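You operate a simulated robot arm through the tools that you are given. There is no shell and no other tool.

The job below is to be done with a simulated two-armed robot. You get a single attempt, and the scene is never put back.

JOB
Fit the 20 mm adapter in the TEST socket in place of the 25 mm one.
Fine: lock lever to FREE, the 25 mm adapter into the empty collar of the rack, lever at TIGHT in the end.

Only the result counts: the job must be done as asked and must still hold three seconds after the hand-in. Knocking over, shifting, dropping, spilling or breaking anything else fails it.

ROBOT AND FRAMES
Two 7-joint arms with two-finger parallel grippers on one trunk that stands fixed in place. Base frame: the origin is at the foot of the trunk, x ahead of it, y to its left, z up; the work surface is at about z = 0.78. Units: m, degrees, N and s.
The left shoulder is at [-0.082, 0.119, 0.851], the right one opposite. With the tool pointing down near the work surface each hand reaches from about 0.16 to 0.6 m from the base axis, measured 20 degrees to its own side. Payload 3.43 kg a hand.
The TCP of each hand is the grasp point between the finger pads, 0.03 m short of the fingertips. In the tool frame z runs along the fingers and y along their closing line. Largest opening 0.094 m; finger width 0.028, thickness 0.01; the body of the gripper, 0.05 by 0.096 m, starts 0.055 m behind the TCP.
Orientation is that of the tool frame in the base frame, as a unit quaternion [x, y, z, w]. With the fingers straight down and closing along the base's y, the tool's x points along the base's -x, its y along +y and its z along -z.

CONTROLS
- The arms move only by the tool apply_moves. It takes "left_rows", "right_rows" or both (then of equal length, played together; a hand with none holds still); each is a list of rows, each an object of numbers (a shift or turn left out is 0, a gripper value left out holds the last): "fingers": the finger opening in m, from 0 to 0.094; "dx", "dy", "dz": the shift along the base's x, y, z in units of 400 mm (1.0 is 400 mm); "ax", "ay", "az": the turn, a rotation vector about the base's x, y, z in units of 45 degrees (1.0 is 45 degrees). In form: [{"fingers": .., "dx": .., "dy": .., "dz": .., "ax": .., "ay": .., "az": ..}, ...]. A call has 1 to 20 rows; each row is the pose to reach, as a shift and turn from the pose commanded when the call began. A call with a number of a shift or a turn outside -1 to 1 is refused whole. Rows are played at 5 a second. More than 0.05 m and 8.6 degrees between two rows, or a gripper value outside its range, and nothing of the call is played. A pose out of reach is approached as far as the arm can. The call stops where the force on the tool passes 40 N (or 10 N more than at its start, if that is more) or the arm is blocked; 0.2 s more then pass. Each finger travels about 0.153 m/s and halts on what it meets, pressing with about 20 N; the grip force reading is that of the motor and also rises with nothing between the fingers. The clock runs only during rows and for 0.2 s after the last one: add rows that repeat a pose to give the fingers time. It gives the time, the measured TCP pose, the force on the tool (base axes), the opening and the grip force at its end, in the units of the frame above (readings bear some noise), with the torque about the TCP (base axes, N m) and any sound that the robot's microphone picked up, and new pictures: "pictures" is both (left out), scene, wrist or none (wrist: the cameras of the hands that moved).
- Cameras (640 x 400 px; columns grow to the right, rows downward): "scene" is now at [0.0273, -0.0199, 1.5532]; the picture's right is [-0.28, -0.96, 0.00], its down [-0.77, 0.22, -0.60] and it looks along [0.58, -0.17, -0.80] (base axes); focal length 342 px, centre (320, 200). "left" rides on the left gripper at [0.076, -0.014, -0.102] in its tool frame; the picture's right is [0.18, 0.98, 0.00], its down [-0.75, 0.14, -0.64] and it looks along [-0.63, 0.12, 0.77] (tool axes); focal length 243 px, centre (320, 200). "right" rides on the right gripper at [0.076, 0.014, -0.103] in its tool frame; the picture's right is [-0.18, 0.98, 0.00], its down [-0.75, -0.14, -0.64] and it looks along [-0.63, -0.12, 0.77] (tool axes); focal length 243 px, centre (320, 200). There is no depth. A picture from a camera that has moved, and an enlarged one, comes with that camera's place and axes in the base frame and with its lens.
- lift_body(by): slides the trunk up (or, below 0, down) by that many m; the arms and the scene camera ride with it, the base frame stays. It gives what a move gives, with no picture.
- head_to(pan, tilt): turns the head with the scene camera to pan (to the left, within 143 degrees either way) and tilt (down, from -29 to 69), counted from straight ahead of the robot. It gives what a move gives, and a new picture of the scene camera.
- zoom(camera, box): a new picture of the part [left, top, right, bottom] of that camera's present view, enlarged. No time passes.
- finish_job(): hands the job in; it is judged then, once.

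Places have to be worked out from the pictures, the camera data and where the tool is seen. Open the grippers and draw the arms clear of the work before you hand the job in, unless the task says otherwise.

The tools are called after "Call:" as a command line: name --argument value ..., lists and objects as JSON in quotes. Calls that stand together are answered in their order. apply_moves: Moves the arms, as the interface text tells. Its arguments: {"type":"object","properties":{"left_rows":{"type":"array","items":{"type":"object","properties":{"fingers":{"type":"number"},"dx":{"type":"number"},"dy":{"type":"number"},"dz":{"type":"number"},"ax":{"type":"number"},"ay":{"type":"number"},"az":{"type":"number"}}}},"right_rows":{"type":"array","items":{"type":"object","properties":{"fingers":{"type":"number"},"dx":{"type":"number"},"dy":{"type":"number"},"dz":{"type":"number"},"ax":{"type":"number"},"ay":{"type":"number"},"az":{"type":"number"}}}},"pictures":{"type":"string","enum":["both","scene","wrist","none"]}},"required":[]} The other tools are called the same way: lift_body (by) slides the trunk up or down; head_to (pan, tilt) turns the head that bears the scene camera; zoom (camera, box) takes an enlarged picture of a part of a camera's view; finish_job () hands the job in.

At the start:

```text
time: 0.0
left_tool_pos: [0.3517, 0.0936, 1.0823]
left_tcp_rot: [0.001, 1.0, 0.0, -0.001]
left_force: [0.2, -0.2, -0.1]
left_wrist_torque: [0.04, -0.01, -0.02]
left_gripper_width: 0.0939
left_gripper_force: 0.0
right_tool_pos: [0.3643, -0.2267, 1.109]
right_tcp_rot: [0.0, 1.0, -0.001, 0.0]
right_force: [1.3, 1.0, 0.1]
right_wrist_torque: [-0.02, -0.01, 0.0]
right_gripper_width: 0.094
right_gripper_force: 0.1
trunk travel left (down, up): [-0.275, 0.06]
head pan, tilt: [-16.0, 52.8]
```

scene: 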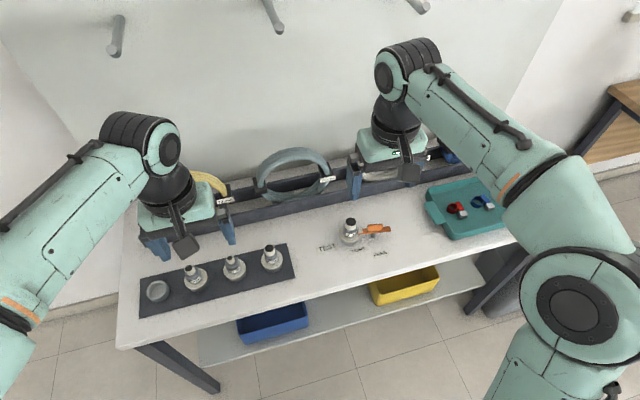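
right: 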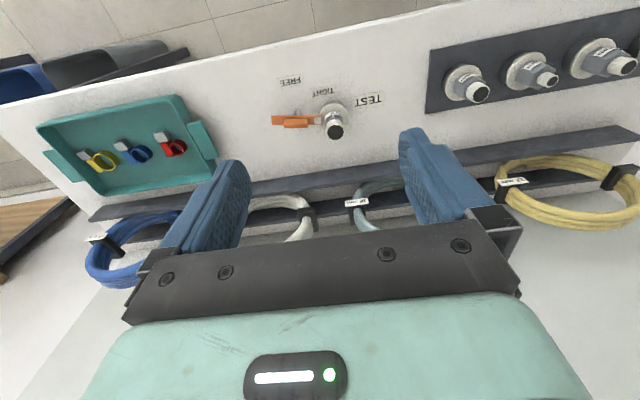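
left: 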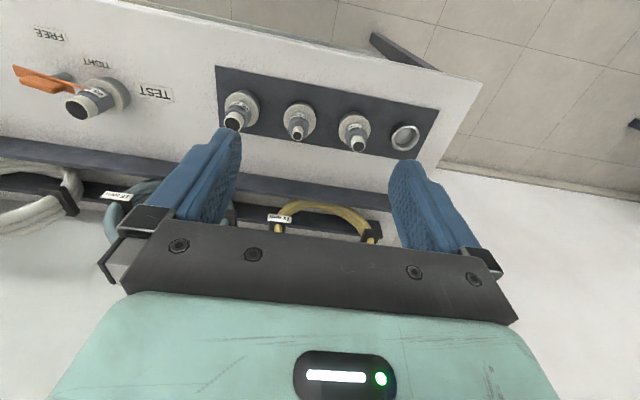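

I see the rack with three adapters and one empty collar, the TEST socket with its orange lever, and a tray. I'll zoom in for details.

Call:
zoom --camera "scene" --box '[300, 200, 420, 275]'

Call:
zoom --camera "scene" --box '[130, 230, 306, 340]'

Call:
zoom --camera "left" --box '[200, 60, 440, 210]'

Call:
zoom --camera "left" --box '[0, 10, 200, 135]'

Call:
zoom --camera "right" --box '[240, 60, 400, 160]'

Call:
zoom --camera "right" --box '[420, 20, 640, 157]'

```text
5.33 times, centred on (360, 238) of scene
camera zoom: at [0.0273, -0.0199, 1.5532], right [-0.28, -0.96, 0.0], down [-0.77, 0.22, -0.6], along [0.58, -0.17, -0.8], focal length 1826 px, centre (107, 0)
```

zoom: 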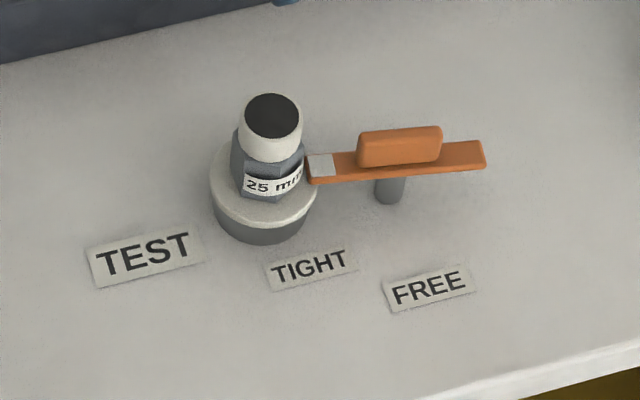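

```text
3.64 times, centred on (218, 285) of scene
camera zoom: at [0.0273, -0.0199, 1.5532], right [-0.28, -0.96, 0.0], down [-0.77, 0.22, -0.6], along [0.58, -0.17, -0.8], focal length 1245 px, centre (691, -109)
```

zoom: 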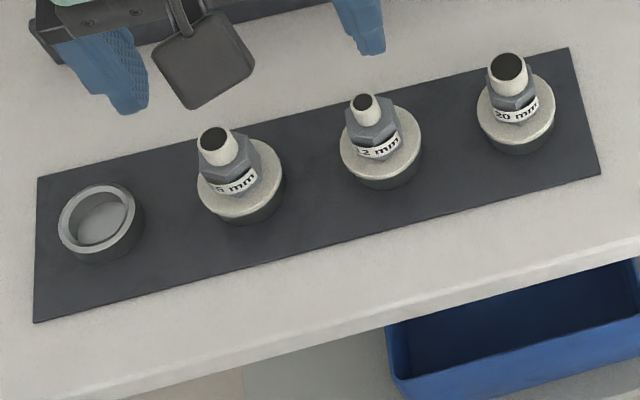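

```text
2.67 times, centred on (320, 135) of left
camera zoom: at [0.2743, 0.0781, 1.1839], right [-0.18, 0.98, 0.0], down [0.75, 0.14, 0.64], along [0.63, 0.12, -0.77], focal length 647 px, centre (320, 373)
```

zoom: 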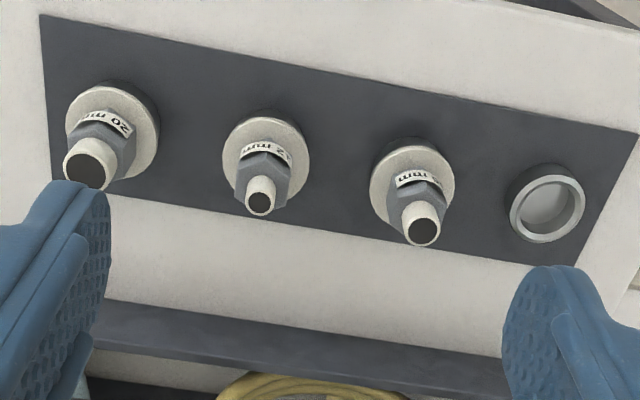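

```text
3.20 times, centred on (100, 72) of left
camera zoom: at [0.2743, 0.0781, 1.1839], right [-0.18, 0.98, 0.0], down [0.75, 0.14, 0.64], along [0.63, 0.12, -0.77], focal length 776 px, centre (1024, 608)
```

zoom: 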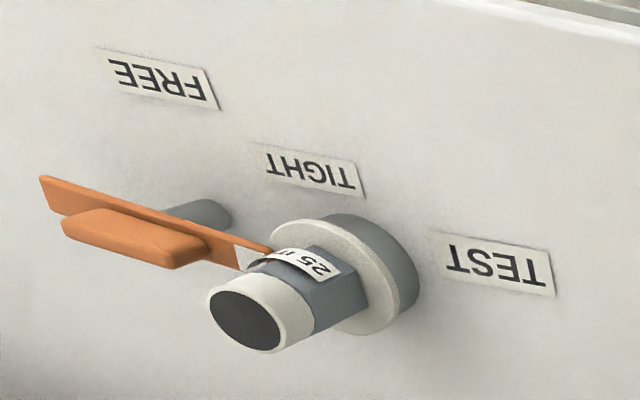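

```text
4.00 times, centred on (320, 110) of right
camera zoom: at [0.287, -0.2143, 1.2119], right [0.18, 0.98, 0.0], down [0.75, -0.14, 0.64], along [0.63, -0.12, -0.77], focal length 970 px, centre (320, 560)
```

zoom: 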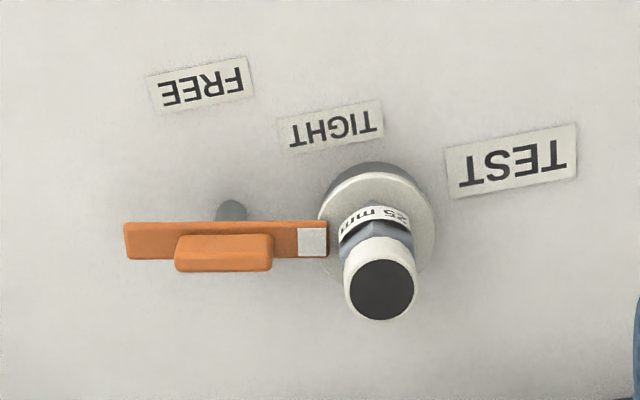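

```text
2.91 times, centred on (530, 88) of right
camera zoom: at [0.287, -0.2143, 1.2119], right [0.18, 0.98, 0.0], down [0.75, -0.14, 0.64], along [0.63, -0.12, -0.77], focal length 706 px, centre (-291, 524)
```

zoom: 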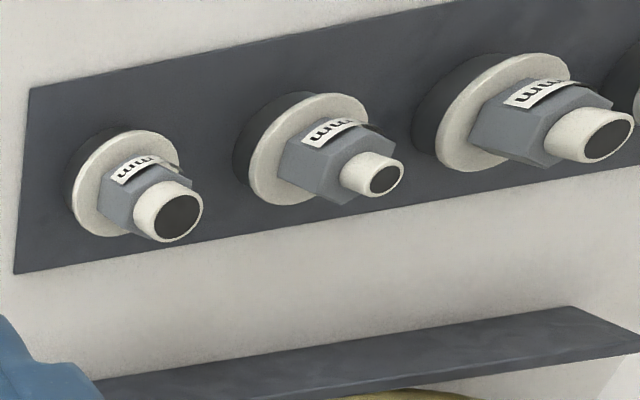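

The lever looks like a twist handle: pivot at about (0.431, -0.282), height about 0.82, index tip pointing at the socket (TIGHT), and the FREE label lying toward the robot. I'll bring the right hand above the lever while turning it so the fingers will close across the handle.

Call:
apply_moves --right_rows '[{"dx": 0.028, "dy": -0.023, "dz": -0.03, "az": -0.167, "fingers": 0.094}, {"dx": 0.056, "dy": -0.046, "dz": -0.06, "az": -0.333}, {"dx": 0.084, "dy": -0.069, "dz": -0.09, "az": -0.5}, {"dx": 0.112, "dy": -0.092, "dz": -0.12, "az": -0.667}, {"dx": 0.14, "dy": -0.115, "dz": -0.15, "az": -0.833}, {"dx": 0.1675, "dy": -0.1375, "dz": -0.18, "az": -1.0}, {"dx": 0.1675, "dy": -0.1375, "dz": -0.18, "az": -1.0}]' --pictures "wrist"

```text
time: 1.6
left_tool_pos: [0.3508, 0.0935, 1.0824]
left_tcp_rot: [0.0, 1.0, 0.0, 0.0]
left_force: [0.2, -0.4, 0.3]
left_wrist_torque: [0.0, 0.01, 0.02]
left_gripper_width: 0.0938
left_gripper_force: 0.0
right_tool_pos: [0.4322, -0.2831, 1.037]
right_tcp_rot: [0.384, 0.923, 0.0, 0.001]
right_force: [-0.8, 0.2, -0.4]
right_wrist_torque: [0.01, 0.01, 0.02]
right_gripper_width: 0.094
right_gripper_force: 0.0
trunk travel left (down, up): [-0.275, 0.06]
head pan, tilt: [-16.0, 52.8]
camera right: at [0.386, -0.22, 1.1396], right [0.83, 0.56, 0.0], down [0.43, -0.63, 0.64], along [0.36, -0.53, -0.77], focal length 243 px, centre (320, 200)
```

right: 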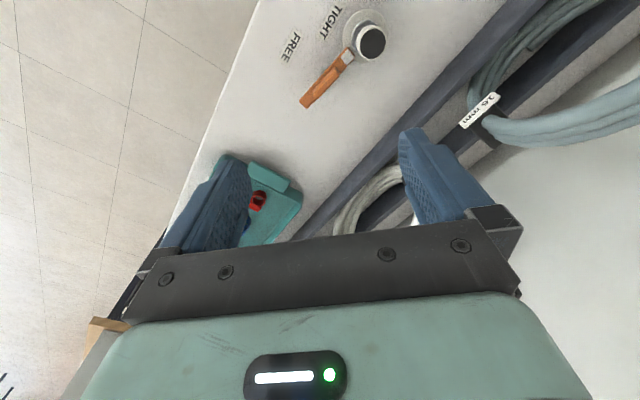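

The pose and the handle estimate agree. I'll continue the turn to about -100° while descending partway.

Call:
apply_moves --right_rows '[{"dz": -0.03, "az": -0.167}, {"dz": -0.06, "az": -0.333}, {"dz": -0.09, "az": -0.5}, {"dz": -0.12, "az": -0.667}, {"dz": -0.15, "az": -0.833}, {"dz": -0.18, "az": -1.0}, {"dz": -0.18, "az": -1.0}]' --pictures "both"

```text
time: 3.2
left_tool_pos: [0.3514, 0.0934, 1.0822]
left_tcp_rot: [0.0, 1.0, 0.0, 0.001]
left_force: [-0.4, -0.9, 0.7]
left_wrist_torque: [0.01, -0.02, -0.02]
left_gripper_width: 0.0936
left_gripper_force: 0.0
right_tool_pos: [0.43, -0.283, 0.9655]
right_tcp_rot: [0.708, 0.707, 0.0, 0.0]
right_force: [0.8, -0.5, 0.2]
right_wrist_torque: [0.02, -0.03, 0.02]
right_gripper_width: 0.094
right_gripper_force: 0.1
trunk travel left (down, up): [-0.275, 0.06]
head pan, tilt: [-16.0, 52.8]
camera scene: at [0.0273, -0.0199, 1.5532], right [-0.28, -0.96, 0.0], down [-0.77, 0.22, -0.6], along [0.58, -0.17, -0.8], focal length 342 px, centre (320, 200)
camera right: at [0.4441, -0.2072, 1.068], right [0.98, -0.19, 0.0], down [-0.14, -0.75, 0.64], along [-0.12, -0.63, -0.77], focal length 243 px, centre (320, 200)
```

scene: 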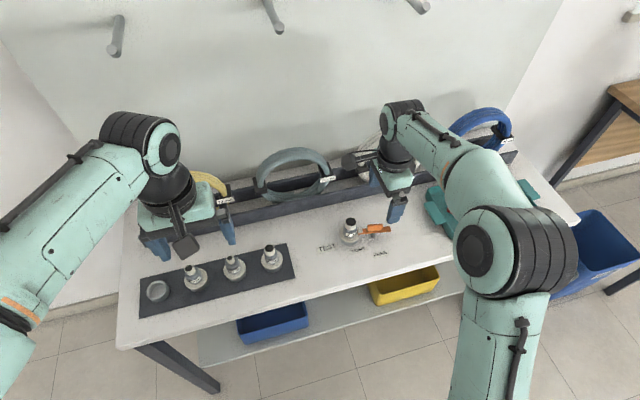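
right: 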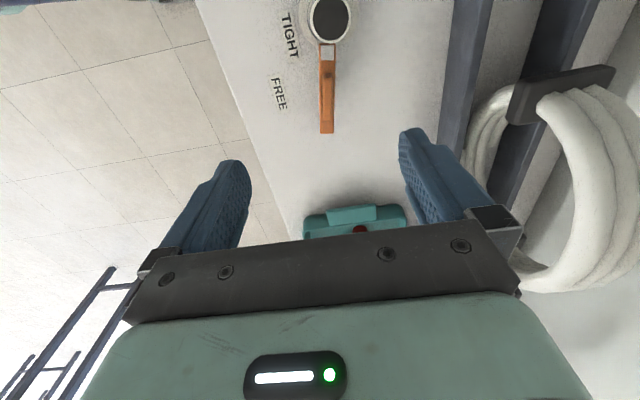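

Call:
zoom --camera "right" --box '[260, 0, 400, 140]'

Call:
zoom --camera "scene" --box '[310, 180, 430, 255]'

```text
2.86 times, centred on (330, 70) of right
camera zoom: at [0.4441, -0.2072, 1.068], right [0.98, -0.19, 0.0], down [-0.14, -0.75, 0.64], along [-0.12, -0.63, -0.77], focal length 693 px, centre (291, 571)
```

zoom: 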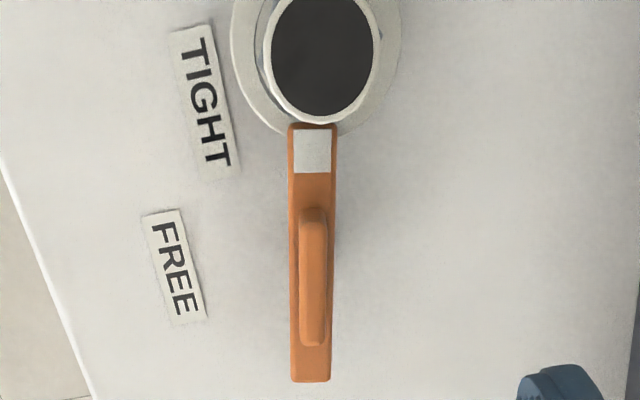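

```text
5.33 times, centred on (370, 218) of scene
camera zoom: at [0.0273, -0.0199, 1.5532], right [-0.28, -0.96, 0.0], down [-0.77, 0.22, -0.6], along [0.58, -0.17, -0.8], focal length 1826 px, centre (53, 107)
```

zoom: 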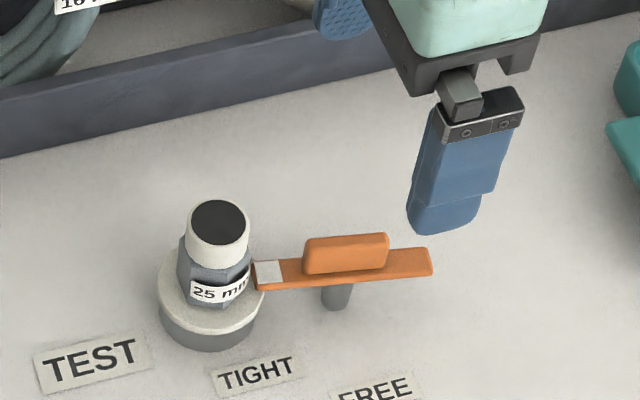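

The handle block centre works out at about (0.437, -0.279), its top at about z 0.837, yawed about 10°; the 25 mm adapter axis is at about (0.449, -0.219) with its top at about 0.861. I'll align above the handle and look again.

Call:
apply_moves --right_rows '[{"dx": 0.008, "dy": 0.003, "dz": -0.06, "az": -0.11, "fingers": 0.05}, {"dx": 0.0153, "dy": 0.0068, "dz": -0.12, "az": -0.222}, {"dx": 0.0153, "dy": 0.0068, "dz": -0.17, "az": -0.222}, {"dx": 0.0153, "dy": 0.0068, "dz": -0.17, "az": -0.222}]' --pictures "both"

Call:
zoom --camera "scene" --box '[310, 180, 430, 255]'

```text
time: 4.2
left_tool_pos: [0.3503, 0.0935, 1.0819]
left_tcp_rot: [0.0, 1.0, 0.0, 0.0]
left_force: [0.1, 0.2, 0.2]
left_wrist_torque: [0.0, -0.02, 0.02]
left_gripper_width: 0.0938
left_gripper_force: 0.0
right_tool_pos: [0.4364, -0.2819, 0.8977]
right_tcp_rot: [0.766, 0.642, -0.001, 0.0]
right_force: [-0.7, 0.6, -0.2]
right_wrist_torque: [0.01, -0.01, -0.02]
right_gripper_width: 0.0499
right_gripper_force: 0.0
trunk travel left (down, up): [-0.275, 0.06]
head pan, tilt: [-16.0, 52.8]
camera scene: at [0.0272, -0.0198, 1.5532], right [-0.28, -0.96, 0.0], down [-0.77, 0.22, -0.6], along [0.58, -0.17, -0.8], focal length 342 px, centre (320, 200)
camera right: at [0.463, -0.2093, 1.001], right [0.94, -0.35, 0.0], down [-0.27, -0.72, 0.64], along [-0.23, -0.6, -0.77], focal length 243 px, centre (320, 200)
```

scene: 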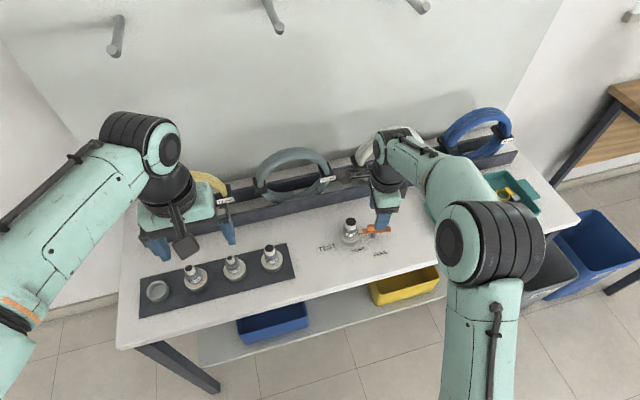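
right: 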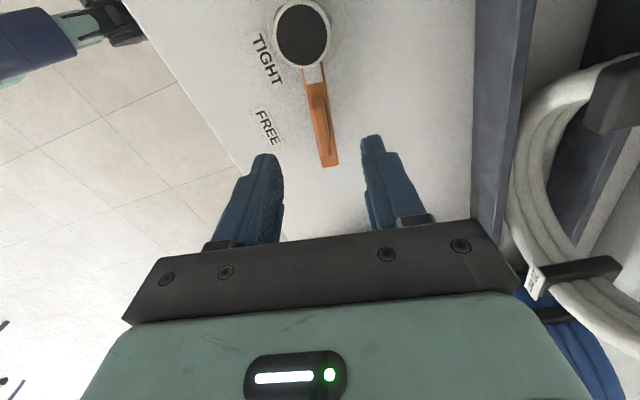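

```text
5.33 times, centred on (370, 218) of scene
camera zoom: at [0.0272, -0.0198, 1.5532], right [-0.28, -0.96, 0.0], down [-0.77, 0.22, -0.6], along [0.58, -0.17, -0.8], focal length 1826 px, centre (53, 107)
```

zoom: 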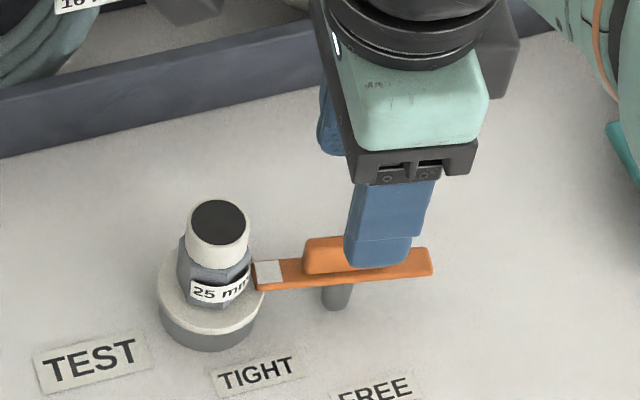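

Call:
zoom --camera "right" --box '[230, 50, 410, 180]'

```text
3.08 times, centred on (320, 115) of right
camera zoom: at [0.463, -0.2093, 1.001], right [0.94, -0.35, 0.0], down [-0.27, -0.72, 0.64], along [-0.23, -0.6, -0.77], focal length 746 px, centre (320, 462)
```

zoom: 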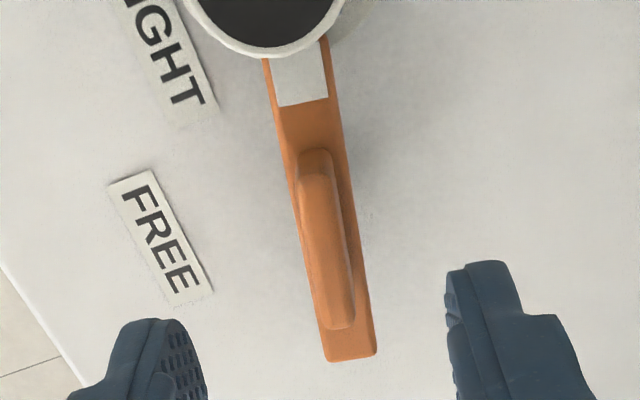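

The block is centred about 1 mm from the tool axis, at (0.438, -0.2785). I'll descend so the fingertips reach about z 0.822 and close on the block.

Call:
apply_moves --right_rows '[{"dx": 0.002, "dz": -0.05, "fingers": 0.035}, {"dx": 0.002, "dz": -0.09}, {"dx": 0.002, "dz": -0.113}, {"dx": 0.002, "dz": -0.113, "fingers": 0.0}, {"dx": 0.002, "dz": -0.113}, {"dx": 0.002, "dz": -0.113}]' --pictures "both"

Call:
zoom --camera "scene" --box '[310, 180, 430, 255]'

```text
time: 5.6
left_tool_pos: [0.3514, 0.0938, 1.0822]
left_tcp_rot: [0.001, 1.0, 0.0, 0.0]
left_force: [0.1, 0.1, -0.3]
left_wrist_torque: [-0.02, 0.03, 0.03]
left_gripper_width: 0.094
left_gripper_force: 0.1
right_tool_pos: [0.4386, -0.2804, 0.8515]
right_tcp_rot: [0.766, 0.643, 0.0, 0.001]
right_force: [4.1, -0.7, -1.5]
right_wrist_torque: [0.19, -0.13, 0.03]
right_gripper_width: 0.0089
right_gripper_force: 42.9
trunk travel left (down, up): [-0.275, 0.06]
head pan, tilt: [-16.0, 52.8]
camera scene: at [0.0279, -0.02, 1.5531], right [-0.28, -0.96, 0.0], down [-0.77, 0.22, -0.6], along [0.58, -0.17, -0.8], focal length 342 px, centre (320, 200)
camera right: at [0.4647, -0.2079, 0.9545], right [0.94, -0.35, 0.0], down [-0.27, -0.72, 0.64], along [-0.22, -0.6, -0.77], focal length 243 px, centre (320, 200)
```

scene: 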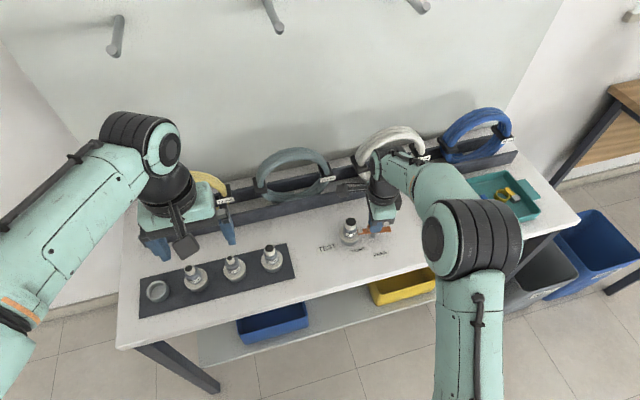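
right: 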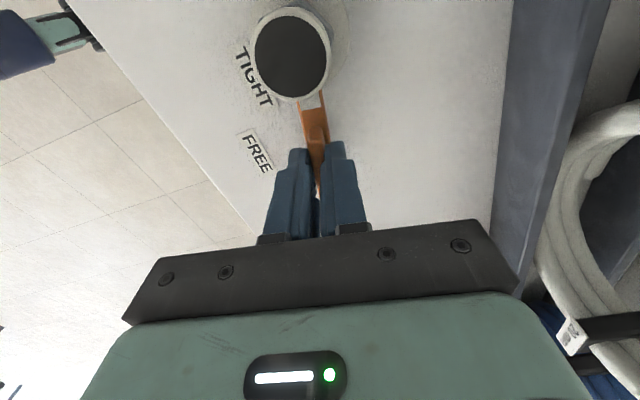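

```text
5.33 times, centred on (370, 218) of scene
camera zoom: at [0.0279, -0.02, 1.5531], right [-0.28, -0.96, 0.0], down [-0.77, 0.22, -0.6], along [0.58, -0.17, -0.8], focal length 1826 px, centre (53, 107)
```

zoom: 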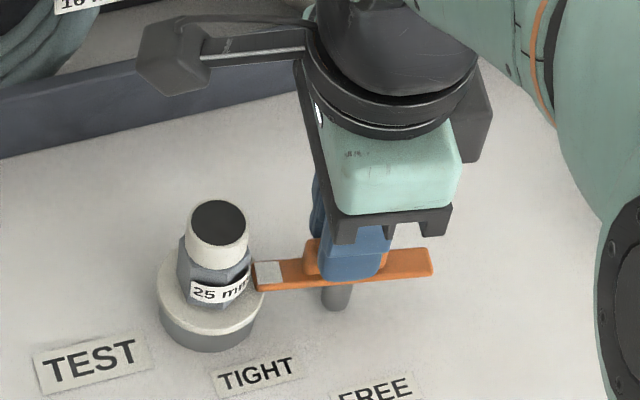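

The block is gripped (8.9 mm wide, small forces). Now I'll rotate counter-clockwise, watching force and torque.

Call:
apply_moves --right_rows '[{"az": 0.125}, {"az": 0.25}, {"az": 0.375}, {"az": 0.5}, {"az": 0.625}, {"az": 0.75}, {"az": 0.875}, {"az": 1.0}, {"az": 1.0}]' --pictures "both"

Call:
zoom --camera "scene" --box '[310, 180, 430, 255]'

```text
time: 7.6
left_tool_pos: [0.3515, 0.0937, 1.0822]
left_tcp_rot: [-0.001, 1.0, -0.001, 0.0]
left_force: [-0.3, 0.4, -0.3]
left_wrist_torque: [0.04, 0.0, 0.0]
left_gripper_width: 0.094
left_gripper_force: 0.1
right_tool_pos: [0.4363, -0.2801, 0.8524]
right_tcp_rot: [0.461, 0.887, 0.001, 0.0]
right_force: [-5.1, 4.4, -5.4]
right_wrist_torque: [0.11, 0.11, 0.01]
right_gripper_width: 0.009
right_gripper_force: 42.7
trunk travel left (down, up): [-0.275, 0.06]
head pan, tilt: [-16.0, 52.8]
camera scene: at [0.027, -0.0196, 1.5531], right [-0.28, -0.96, 0.0], down [-0.77, 0.22, -0.6], along [0.58, -0.17, -0.8], focal length 342 px, centre (320, 200)
camera right: at [0.4042, -0.2103, 0.9545], right [0.91, 0.41, 0.0], down [0.32, -0.7, 0.64], along [0.27, -0.58, -0.77], focal length 243 px, centre (320, 200)
```

scene: 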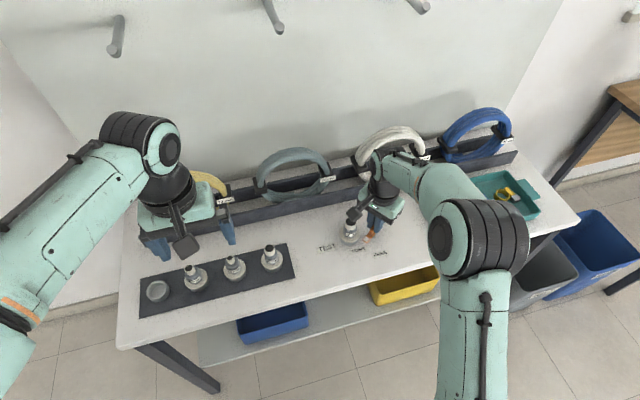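
right: 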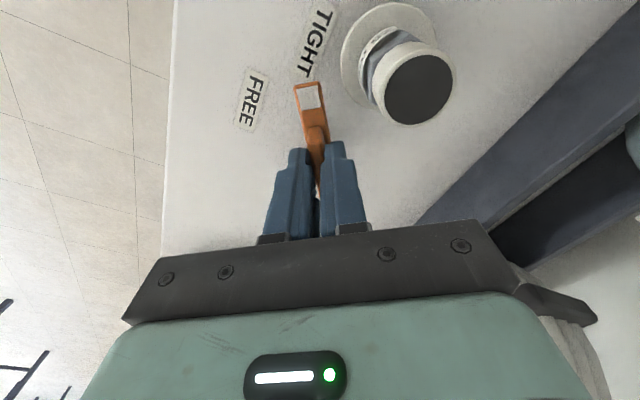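

```text
5.33 times, centred on (370, 218) of scene
camera zoom: at [0.027, -0.0196, 1.5531], right [-0.28, -0.96, 0.0], down [-0.77, 0.22, -0.6], along [0.58, -0.17, -0.8], focal length 1826 px, centre (53, 107)
```

zoom: 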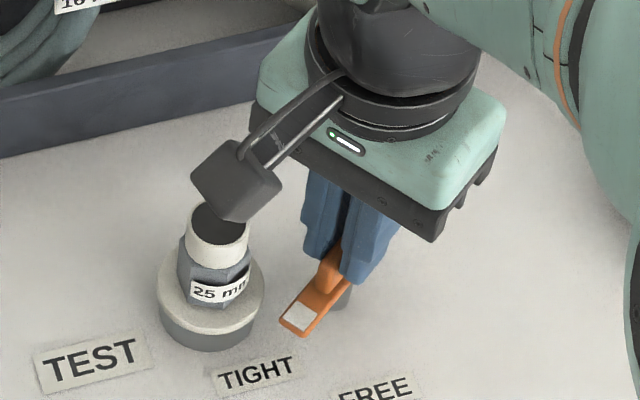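

The lever turns freely, 45° so far. I'll continue toward FREE; if a stop is met the force or torque will show it.

Call:
apply_moves --right_rows '[{"az": 0.125}, {"az": 0.25}, {"az": 0.375}, {"az": 0.5}, {"az": 0.625}, {"az": 0.75}, {"az": 0.875}, {"az": 1.0}, {"az": 1.0}]' --pictures "both"

Call:
zoom --camera "scene" --box '[310, 180, 430, 255]'

```text
time: 9.6
left_tool_pos: [0.3489, 0.0926, 1.0839]
left_tcp_rot: [0.0, 1.0, 0.0, 0.002]
left_force: [-0.3, 0.0, 0.0]
left_wrist_torque: [-0.02, -0.03, 0.01]
left_gripper_width: 0.0939
left_gripper_force: 0.0
right_tool_pos: [0.4372, -0.2817, 0.8524]
right_tcp_rot: [0.086, 0.996, 0.0, 0.0]
right_force: [-16.2, -4.8, -4.9]
right_wrist_torque: [-0.31, -0.74, 0.0]
right_gripper_width: 0.0088
right_gripper_force: 43.1
trunk travel left (down, up): [-0.275, 0.06]
head pan, tilt: [-16.0, 52.8]
camera scene: at [0.0253, -0.0208, 1.5531], right [-0.28, -0.96, 0.0], down [-0.77, 0.22, -0.61], along [0.58, -0.17, -0.8], focal length 342 px, centre (320, 200)
camera right: at [0.363, -0.2548, 0.9545], right [0.35, 0.94, 0.0], down [0.72, -0.27, 0.64], along [0.6, -0.23, -0.77], focal length 243 px, centre (320, 200)
```

scene: 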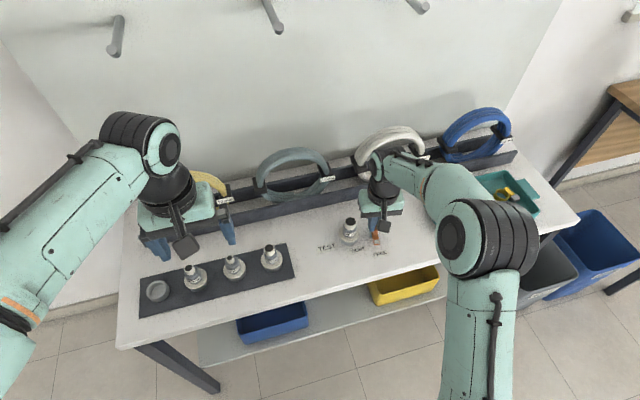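
right: 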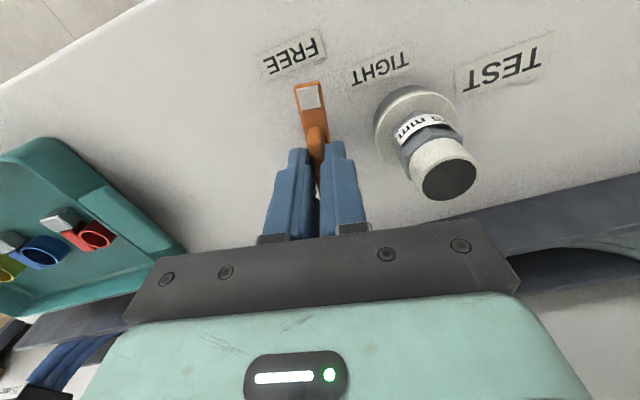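

```text
5.33 times, centred on (370, 218) of scene
camera zoom: at [0.0253, -0.0208, 1.5531], right [-0.28, -0.96, 0.0], down [-0.77, 0.22, -0.61], along [0.58, -0.17, -0.8], focal length 1826 px, centre (53, 107)
```

zoom: 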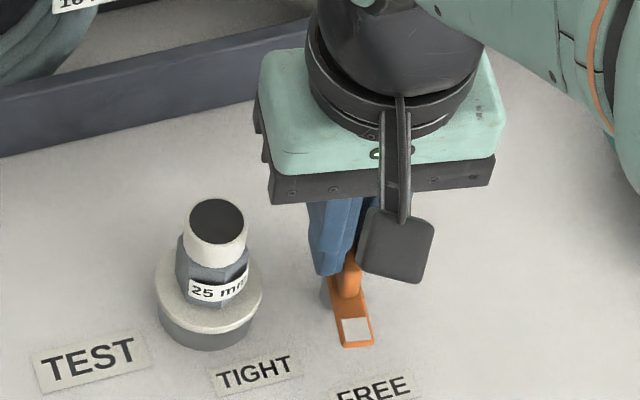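

The lever has turned 90° and its index points toward FREE; the side load suggests the pivot is a millimetre or so nearer the robot. I'll ease that and try a few more degrees to feel for the end stop.

Call:
apply_moves --right_rows '[{"dx": -0.003}, {"dx": -0.004, "az": 0.05}, {"dx": -0.004, "az": 0.1}, {"dx": -0.004, "az": 0.15}, {"dx": -0.004, "az": 0.15}]' --pictures "both"

Call:
zoom --camera "scene" --box '[310, 180, 430, 255]'

```text
time: 10.8
left_tool_pos: [0.3509, 0.0917, 1.0825]
left_tcp_rot: [0.0, 1.0, 0.0, 0.001]
left_force: [0.3, -0.1, 0.4]
left_wrist_torque: [-0.01, 0.03, -0.01]
left_gripper_width: 0.0943
left_gripper_force: 0.1
right_tool_pos: [0.4362, -0.2815, 0.8523]
right_tcp_rot: [0.027, 1.0, 0.0, 0.001]
right_force: [-6.5, -9.8, -5.6]
right_wrist_torque: [-0.29, -0.6, 0.04]
right_gripper_width: 0.0086
right_gripper_force: 42.7
trunk travel left (down, up): [-0.275, 0.06]
head pan, tilt: [-16.0, 52.8]
camera scene: at [0.0268, -0.0214, 1.5531], right [-0.28, -0.96, 0.0], down [-0.77, 0.22, -0.6], along [0.58, -0.17, -0.8], focal length 342 px, centre (320, 200)
camera right: at [0.36, -0.2638, 0.9543], right [0.24, 0.97, 0.0], down [0.74, -0.18, 0.64], along [0.62, -0.15, -0.77], focal length 243 px, centre (320, 200)
```

scene: 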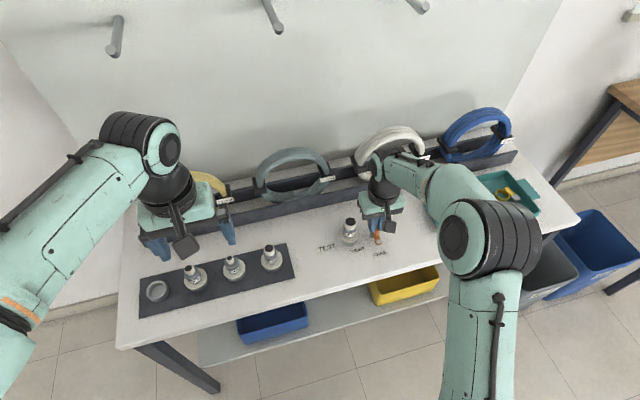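
right: 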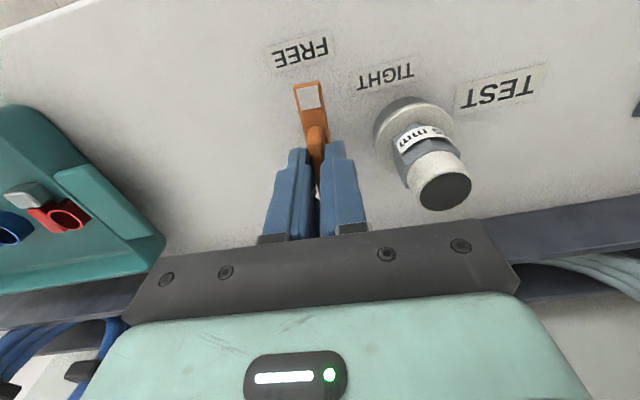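

```text
5.33 times, centred on (370, 218) of scene
camera zoom: at [0.0268, -0.0214, 1.5531], right [-0.28, -0.96, 0.0], down [-0.77, 0.22, -0.6], along [0.58, -0.17, -0.8], focal length 1826 px, centre (53, 107)
```

zoom: 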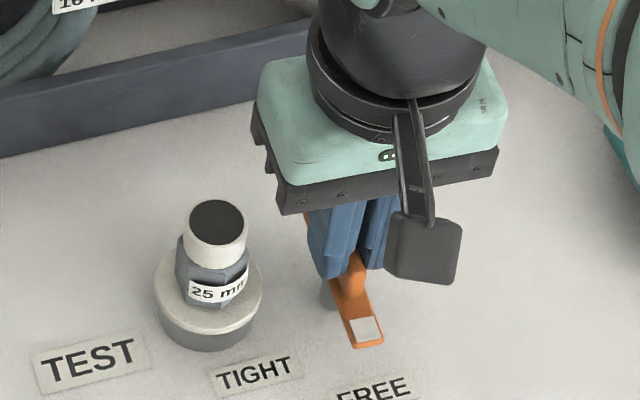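

No stop felt yet at about 97°; the index now points at the FREE label. I'll go a few more degrees, also easing the y load, to see if there's a stop.

Call:
apply_moves --right_rows '[{"dy": -0.002, "az": 0.05}, {"dy": -0.003, "az": 0.1}, {"dy": -0.003, "az": 0.15}, {"dy": -0.003, "az": 0.15}]' --pictures "wrist"

Call:
zoom --camera "scene" --box '[310, 180, 430, 255]'

```text
time: 11.8
left_tool_pos: [0.3506, 0.0934, 1.0822]
left_tcp_rot: [0.0, 1.0, 0.0, -0.001]
left_force: [0.7, 1.1, 0.6]
left_wrist_torque: [-0.04, 0.03, 0.0]
left_gripper_width: 0.0941
left_gripper_force: 0.0
right_tool_pos: [0.4358, -0.2823, 0.8521]
right_tcp_rot: [-0.031, 1.0, 0.0, 0.0]
right_force: [-4.3, -6.4, -4.1]
right_wrist_torque: [-0.14, 0.42, -1.39]
right_gripper_width: 0.01
right_gripper_force: 43.8
trunk travel left (down, up): [-0.275, 0.06]
head pan, tilt: [-16.0, 52.8]
camera right: at [0.3587, -0.2729, 0.9545], right [0.12, 0.99, 0.0], down [0.76, -0.1, 0.64], along [0.64, -0.08, -0.77], focal length 243 px, centre (320, 200)
```

right: 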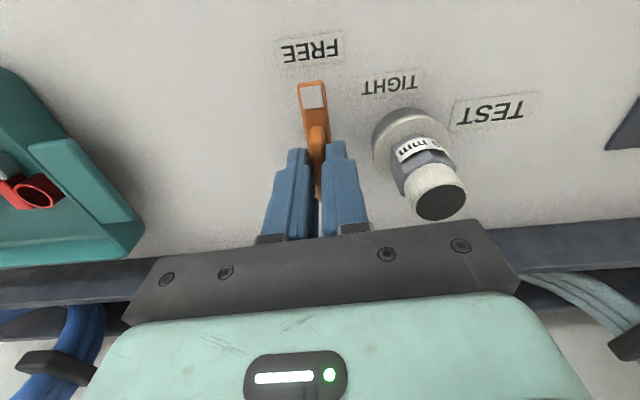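

```text
5.33 times, centred on (370, 218) of scene
camera zoom: at [0.0272, -0.0207, 1.5532], right [-0.28, -0.96, 0.0], down [-0.77, 0.22, -0.6], along [0.58, -0.17, -0.8], focal length 1826 px, centre (53, 107)
```

zoom: 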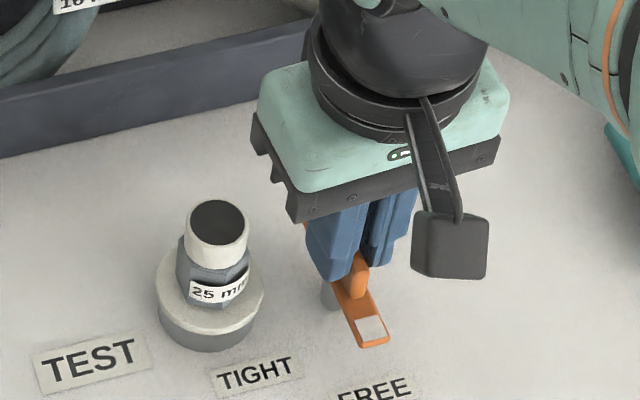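

Torque of -1.4 N·m shows the end stop: the lever is fully at FREE. I'll open the fingers and rise straight up.

Call:
apply_moves --right_rows '[{"az": -0.05}, {"az": -0.05, "fingers": 0.04}, {"az": -0.05}, {"az": -0.05, "dz": 0.05}, {"az": -0.05, "dz": 0.15}, {"az": -0.05, "dz": 0.25}, {"az": -0.05, "dz": 0.25}]' --pictures "both"

Call:
zoom --camera "scene" --box '[310, 180, 430, 255]'

Call:
zoom --camera "right" --box '[240, 20, 460, 158]'

```text
time: 13.4
left_tool_pos: [0.3517, 0.093, 1.0821]
left_tcp_rot: [0.0, 1.0, 0.0, -0.001]
left_force: [0.2, 0.3, 0.6]
left_wrist_torque: [0.02, 0.01, 0.02]
left_gripper_width: 0.0937
left_gripper_force: 0.1
right_tool_pos: [0.4372, -0.2811, 0.9526]
right_tcp_rot: [-0.012, 1.0, 0.0, 0.0]
right_force: [-0.4, -0.1, -0.8]
right_wrist_torque: [-0.01, -0.03, 0.0]
right_gripper_width: 0.0398
right_gripper_force: 0.1
trunk travel left (down, up): [-0.275, 0.06]
head pan, tilt: [-16.0, 52.8]
camera scene: at [0.0275, -0.02, 1.5531], right [-0.28, -0.96, 0.0], down [-0.77, 0.22, -0.6], along [0.58, -0.17, -0.8], focal length 342 px, centre (320, 200)
camera right: at [0.3594, -0.2692, 1.0544], right [0.16, 0.99, 0.0], down [0.76, -0.12, 0.64], along [0.63, -0.1, -0.77], focal length 243 px, centre (320, 200)
```

scene: 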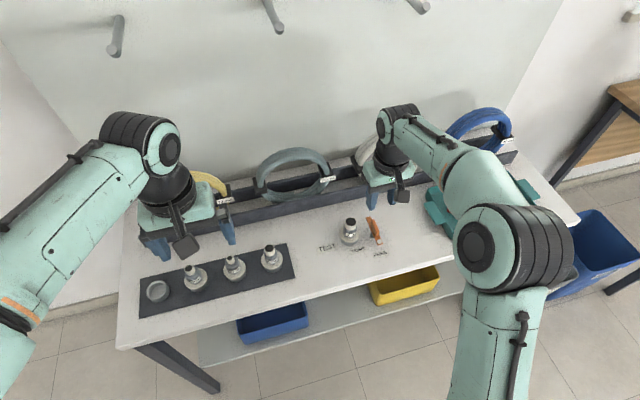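
right: 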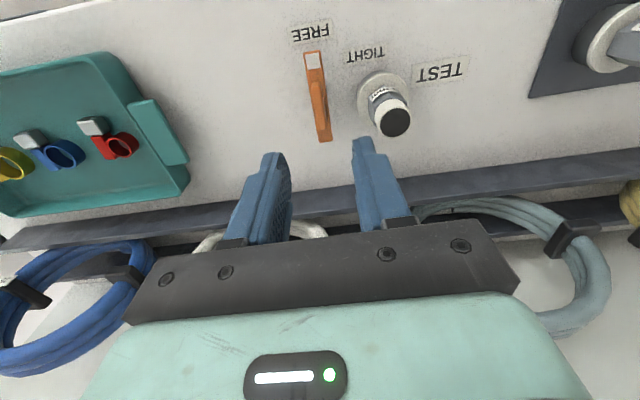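

```text
5.33 times, centred on (370, 218) of scene
camera zoom: at [0.0275, -0.02, 1.5531], right [-0.28, -0.96, 0.0], down [-0.77, 0.22, -0.6], along [0.58, -0.17, -0.8], focal length 1826 px, centre (53, 107)
```

zoom: 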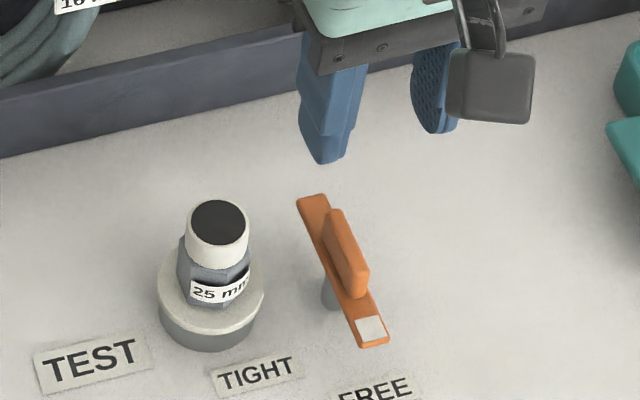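

```text
2.90 times, centred on (350, 89) of right
camera zoom: at [0.3594, -0.2692, 1.0544], right [0.16, 0.99, 0.0], down [0.76, -0.12, 0.64], along [0.63, -0.1, -0.77], focal length 703 px, centre (233, 522)
```

zoom: 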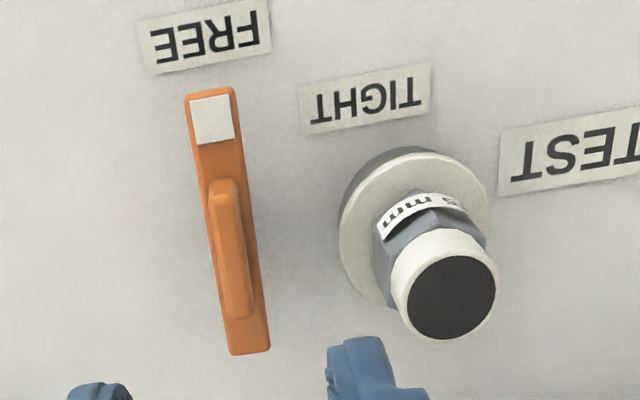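

Call:
zoom --camera "scene" --box '[334, 212, 366, 250]'

Call:
zoom --camera "right" --box '[345, 60, 425, 140]'

Call:
zoom --camera "left" --box '[55, 60, 145, 130]'

Call:
zoom --camera "scene" --box '[255, 235, 290, 277]'

Call:
zoom --camera "left" --box '[210, 80, 270, 140]'

```text
10.53 times, centred on (350, 231) of scene
camera zoom: at [0.0275, -0.02, 1.5531], right [-0.28, -0.96, 0.0], down [-0.77, 0.22, -0.6], along [0.58, -0.17, -0.8], focal length 3603 px, centre (4, -126)
```

zoom: 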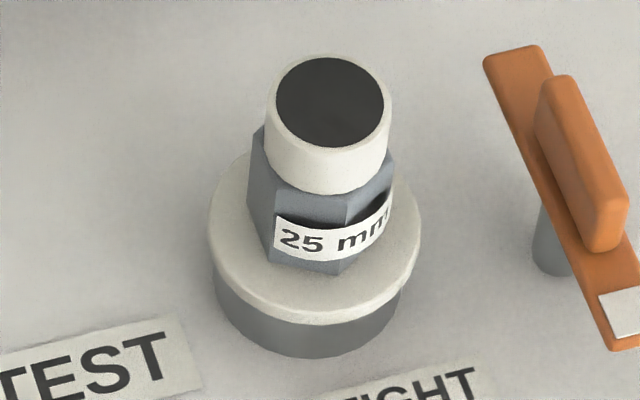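

```text
5.00 times, centred on (385, 100) of right
camera zoom: at [0.3594, -0.2692, 1.0544], right [0.16, 0.99, 0.0], down [0.76, -0.12, 0.64], along [0.63, -0.1, -0.77], focal length 1213 px, centre (-5, 700)
```

zoom: 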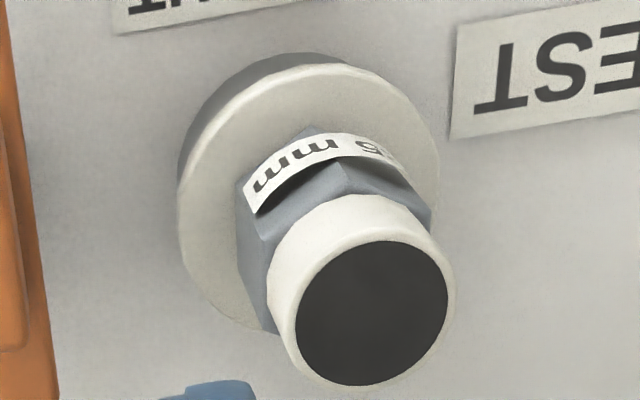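

```text
5.71 times, centred on (100, 95) of left
camera zoom: at [0.2744, 0.078, 1.1839], right [-0.18, 0.98, 0.0], down [0.75, 0.14, 0.64], along [0.63, 0.12, -0.77], focal length 1386 px, centre (1577, 800)
```

zoom: 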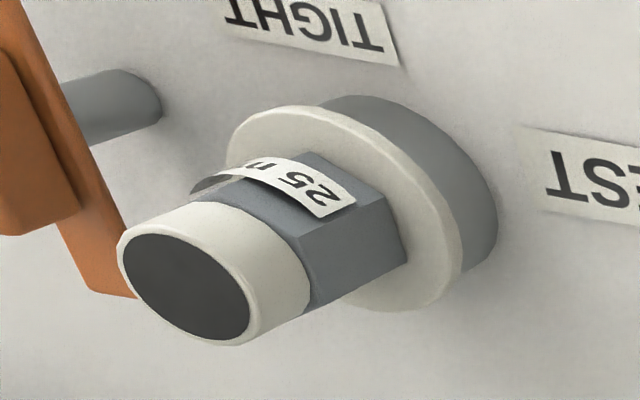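

```text
9.52 times, centred on (272, 256) of scene
camera zoom: at [0.0275, -0.02, 1.5531], right [-0.28, -0.96, 0.0], down [-0.77, 0.22, -0.6], along [0.58, -0.17, -0.8], focal length 3260 px, centre (772, -333)
```

zoom: 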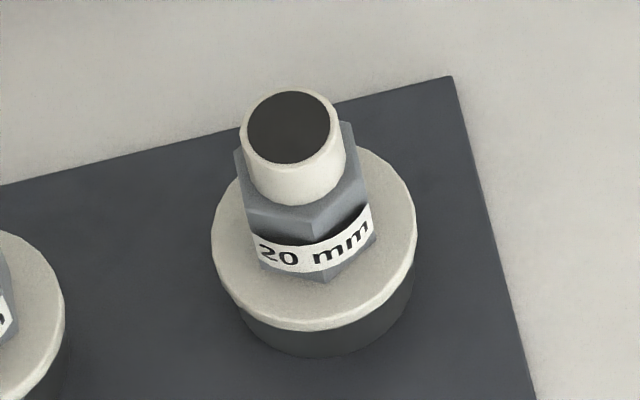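

```text
6.67 times, centred on (240, 110) of left
camera zoom: at [0.2744, 0.078, 1.1839], right [-0.18, 0.98, 0.0], down [0.75, 0.14, 0.64], along [0.63, 0.12, -0.77], focal length 1618 px, centre (853, 800)
```

zoom: 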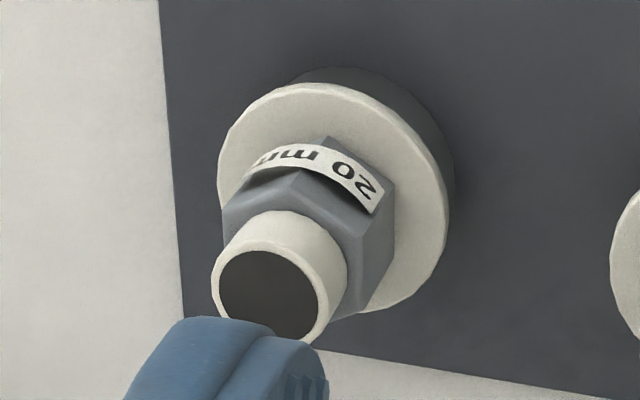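

The hex of the 25 mm adapter has flats facing the fixture's ±y (closing axis about 80°, i.e. tool yaw -10°), about 30 mm across. I plan for the left arm to carry the 25 mm to the empty collar and the right arm to carry the 20 mm to TEST. First I'll clear the right arm to the side.

Call:
apply_moves --right_rows '[{"dx": -0.045, "dy": -0.07, "dz": 0.06}, {"dx": -0.09, "dy": -0.14, "dz": 0.12}, {"dx": -0.135, "dy": -0.21, "dz": 0.18}, {"dx": -0.18, "dy": -0.28, "dz": 0.24}, {"dx": -0.225, "dy": -0.35, "dz": 0.25}, {"dx": -0.27, "dy": -0.425, "dz": 0.25}, {"dx": -0.27, "dy": -0.425, "dz": 0.25}]' --pictures "scene"

```text
time: 15.0
left_tool_pos: [0.3513, 0.0925, 1.0828]
left_tcp_rot: [0.0, 1.0, 0.0, 0.0]
left_force: [0.0, 0.0, 0.5]
left_wrist_torque: [0.01, 0.01, 0.03]
left_gripper_width: 0.0941
left_gripper_force: 0.0
right_tool_pos: [0.3299, -0.4525, 1.0535]
right_tcp_rot: [-0.012, 1.0, 0.0, 0.0]
right_force: [-0.1, 0.7, -0.5]
right_wrist_torque: [-0.01, 0.0, -0.03]
right_gripper_width: 0.0399
right_gripper_force: 0.0
trunk travel left (down, up): [-0.275, 0.06]
head pan, tilt: [-16.0, 52.8]
camera scene: at [0.0275, -0.0195, 1.5532], right [-0.28, -0.96, 0.0], down [-0.77, 0.22, -0.6], along [0.58, -0.17, -0.8], focal length 342 px, centre (320, 200)
```

scene: 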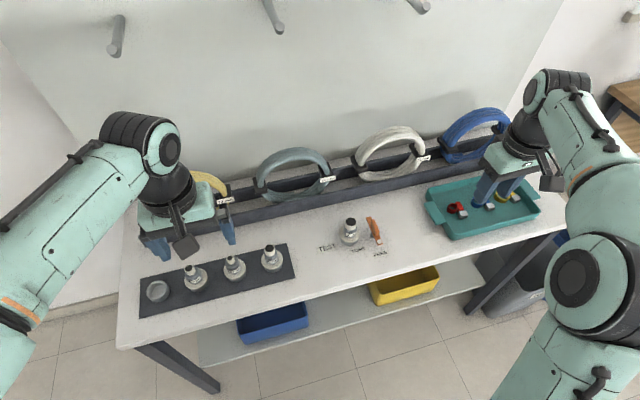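

The right arm is clear. Now I'll move the left hand high across to above the TEST socket to check its reach and get a close view.

Call:
apply_moves --left_rows '[{"dx": 0.027, "dy": -0.09, "dz": 0.0, "az": -0.03}, {"dx": 0.055, "dy": -0.18, "dz": 0.0, "az": -0.06}, {"dx": 0.082, "dy": -0.27, "dz": 0.0, "az": -0.09}, {"dx": 0.11, "dy": -0.36, "dz": -0.02, "az": -0.12}, {"dx": 0.137, "dy": -0.45, "dz": -0.06, "az": -0.15}, {"dx": 0.165, "dy": -0.54, "dz": -0.1, "az": -0.18}, {"dx": 0.192, "dy": -0.63, "dz": -0.15, "az": -0.2}, {"dx": 0.22, "dy": -0.7325, "dz": -0.2, "az": -0.222}, {"dx": 0.22, "dy": -0.7325, "dz": -0.2, "az": -0.222}]' --pictures "both"

```text
time: 17.0
left_tool_pos: [0.4151, -0.1779, 0.9936]
left_tcp_rot: [0.088, 0.996, 0.0, 0.0]
left_force: [-0.5, 0.3, -0.5]
left_wrist_torque: [0.0, 0.02, 0.01]
left_gripper_width: 0.0941
left_gripper_force: 0.1
left hand out of reach, approached as far as the arm can: row 7, 8, 9
right_tool_pos: [0.3283, -0.4522, 1.0537]
right_tcp_rot: [-0.011, 1.0, -0.001, 0.0]
right_force: [0.2, 0.3, -0.3]
right_wrist_torque: [0.0, 0.0, 0.01]
right_gripper_width: 0.0398
right_gripper_force: 0.1
trunk travel left (down, up): [-0.275, 0.06]
head pan, tilt: [-16.0, 52.8]
camera scene: at [0.0271, -0.0193, 1.5532], right [-0.28, -0.96, 0.0], down [-0.77, 0.22, -0.6], along [0.58, -0.17, -0.8], focal length 342 px, centre (320, 200)
camera left: at [0.3363, -0.1791, 1.096], right [-0.01, 1.0, 0.0], down [0.77, 0.01, 0.64], along [0.64, 0.01, -0.77], focal length 243 px, centre (320, 200)
```

scene: 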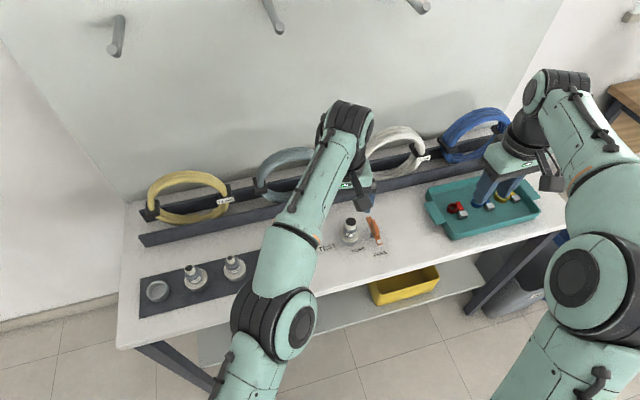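
left: 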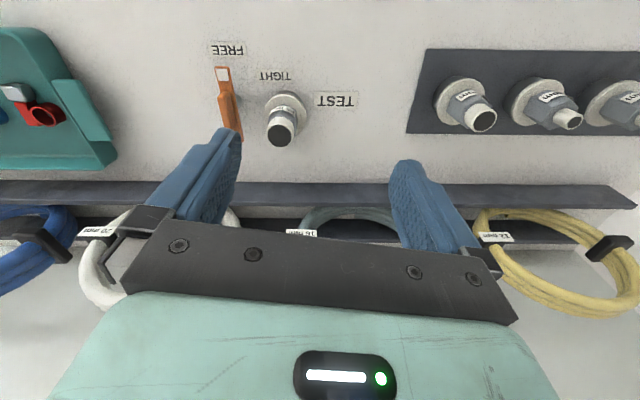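

The left arm falls about 4 cm short at this height. Raising the trunk fully (+0.06) brings the shoulder closer to the wrist's height and extends the reach.

Call:
lift_body --by 0.06

```text
time: 18.0
left_tool_pos: [0.4131, -0.1782, 1.0531]
left_tcp_rot: [0.088, 0.996, 0.0, 0.0]
left_force: [-0.3, -0.3, -0.1]
left_wrist_torque: [0.02, 0.02, 0.04]
left_gripper_width: 0.0939
left_gripper_force: 0.1
right_tool_pos: [0.3271, -0.4513, 1.1127]
right_tcp_rot: [-0.012, 1.0, -0.001, 0.0]
right_force: [-0.7, 0.0, -0.4]
right_wrist_torque: [-0.03, 0.0, 0.03]
right_gripper_width: 0.0398
right_gripper_force: 0.1
trunk travel left (down, up): [-0.335, 0.0]
head pan, tilt: [-16.0, 52.8]
```

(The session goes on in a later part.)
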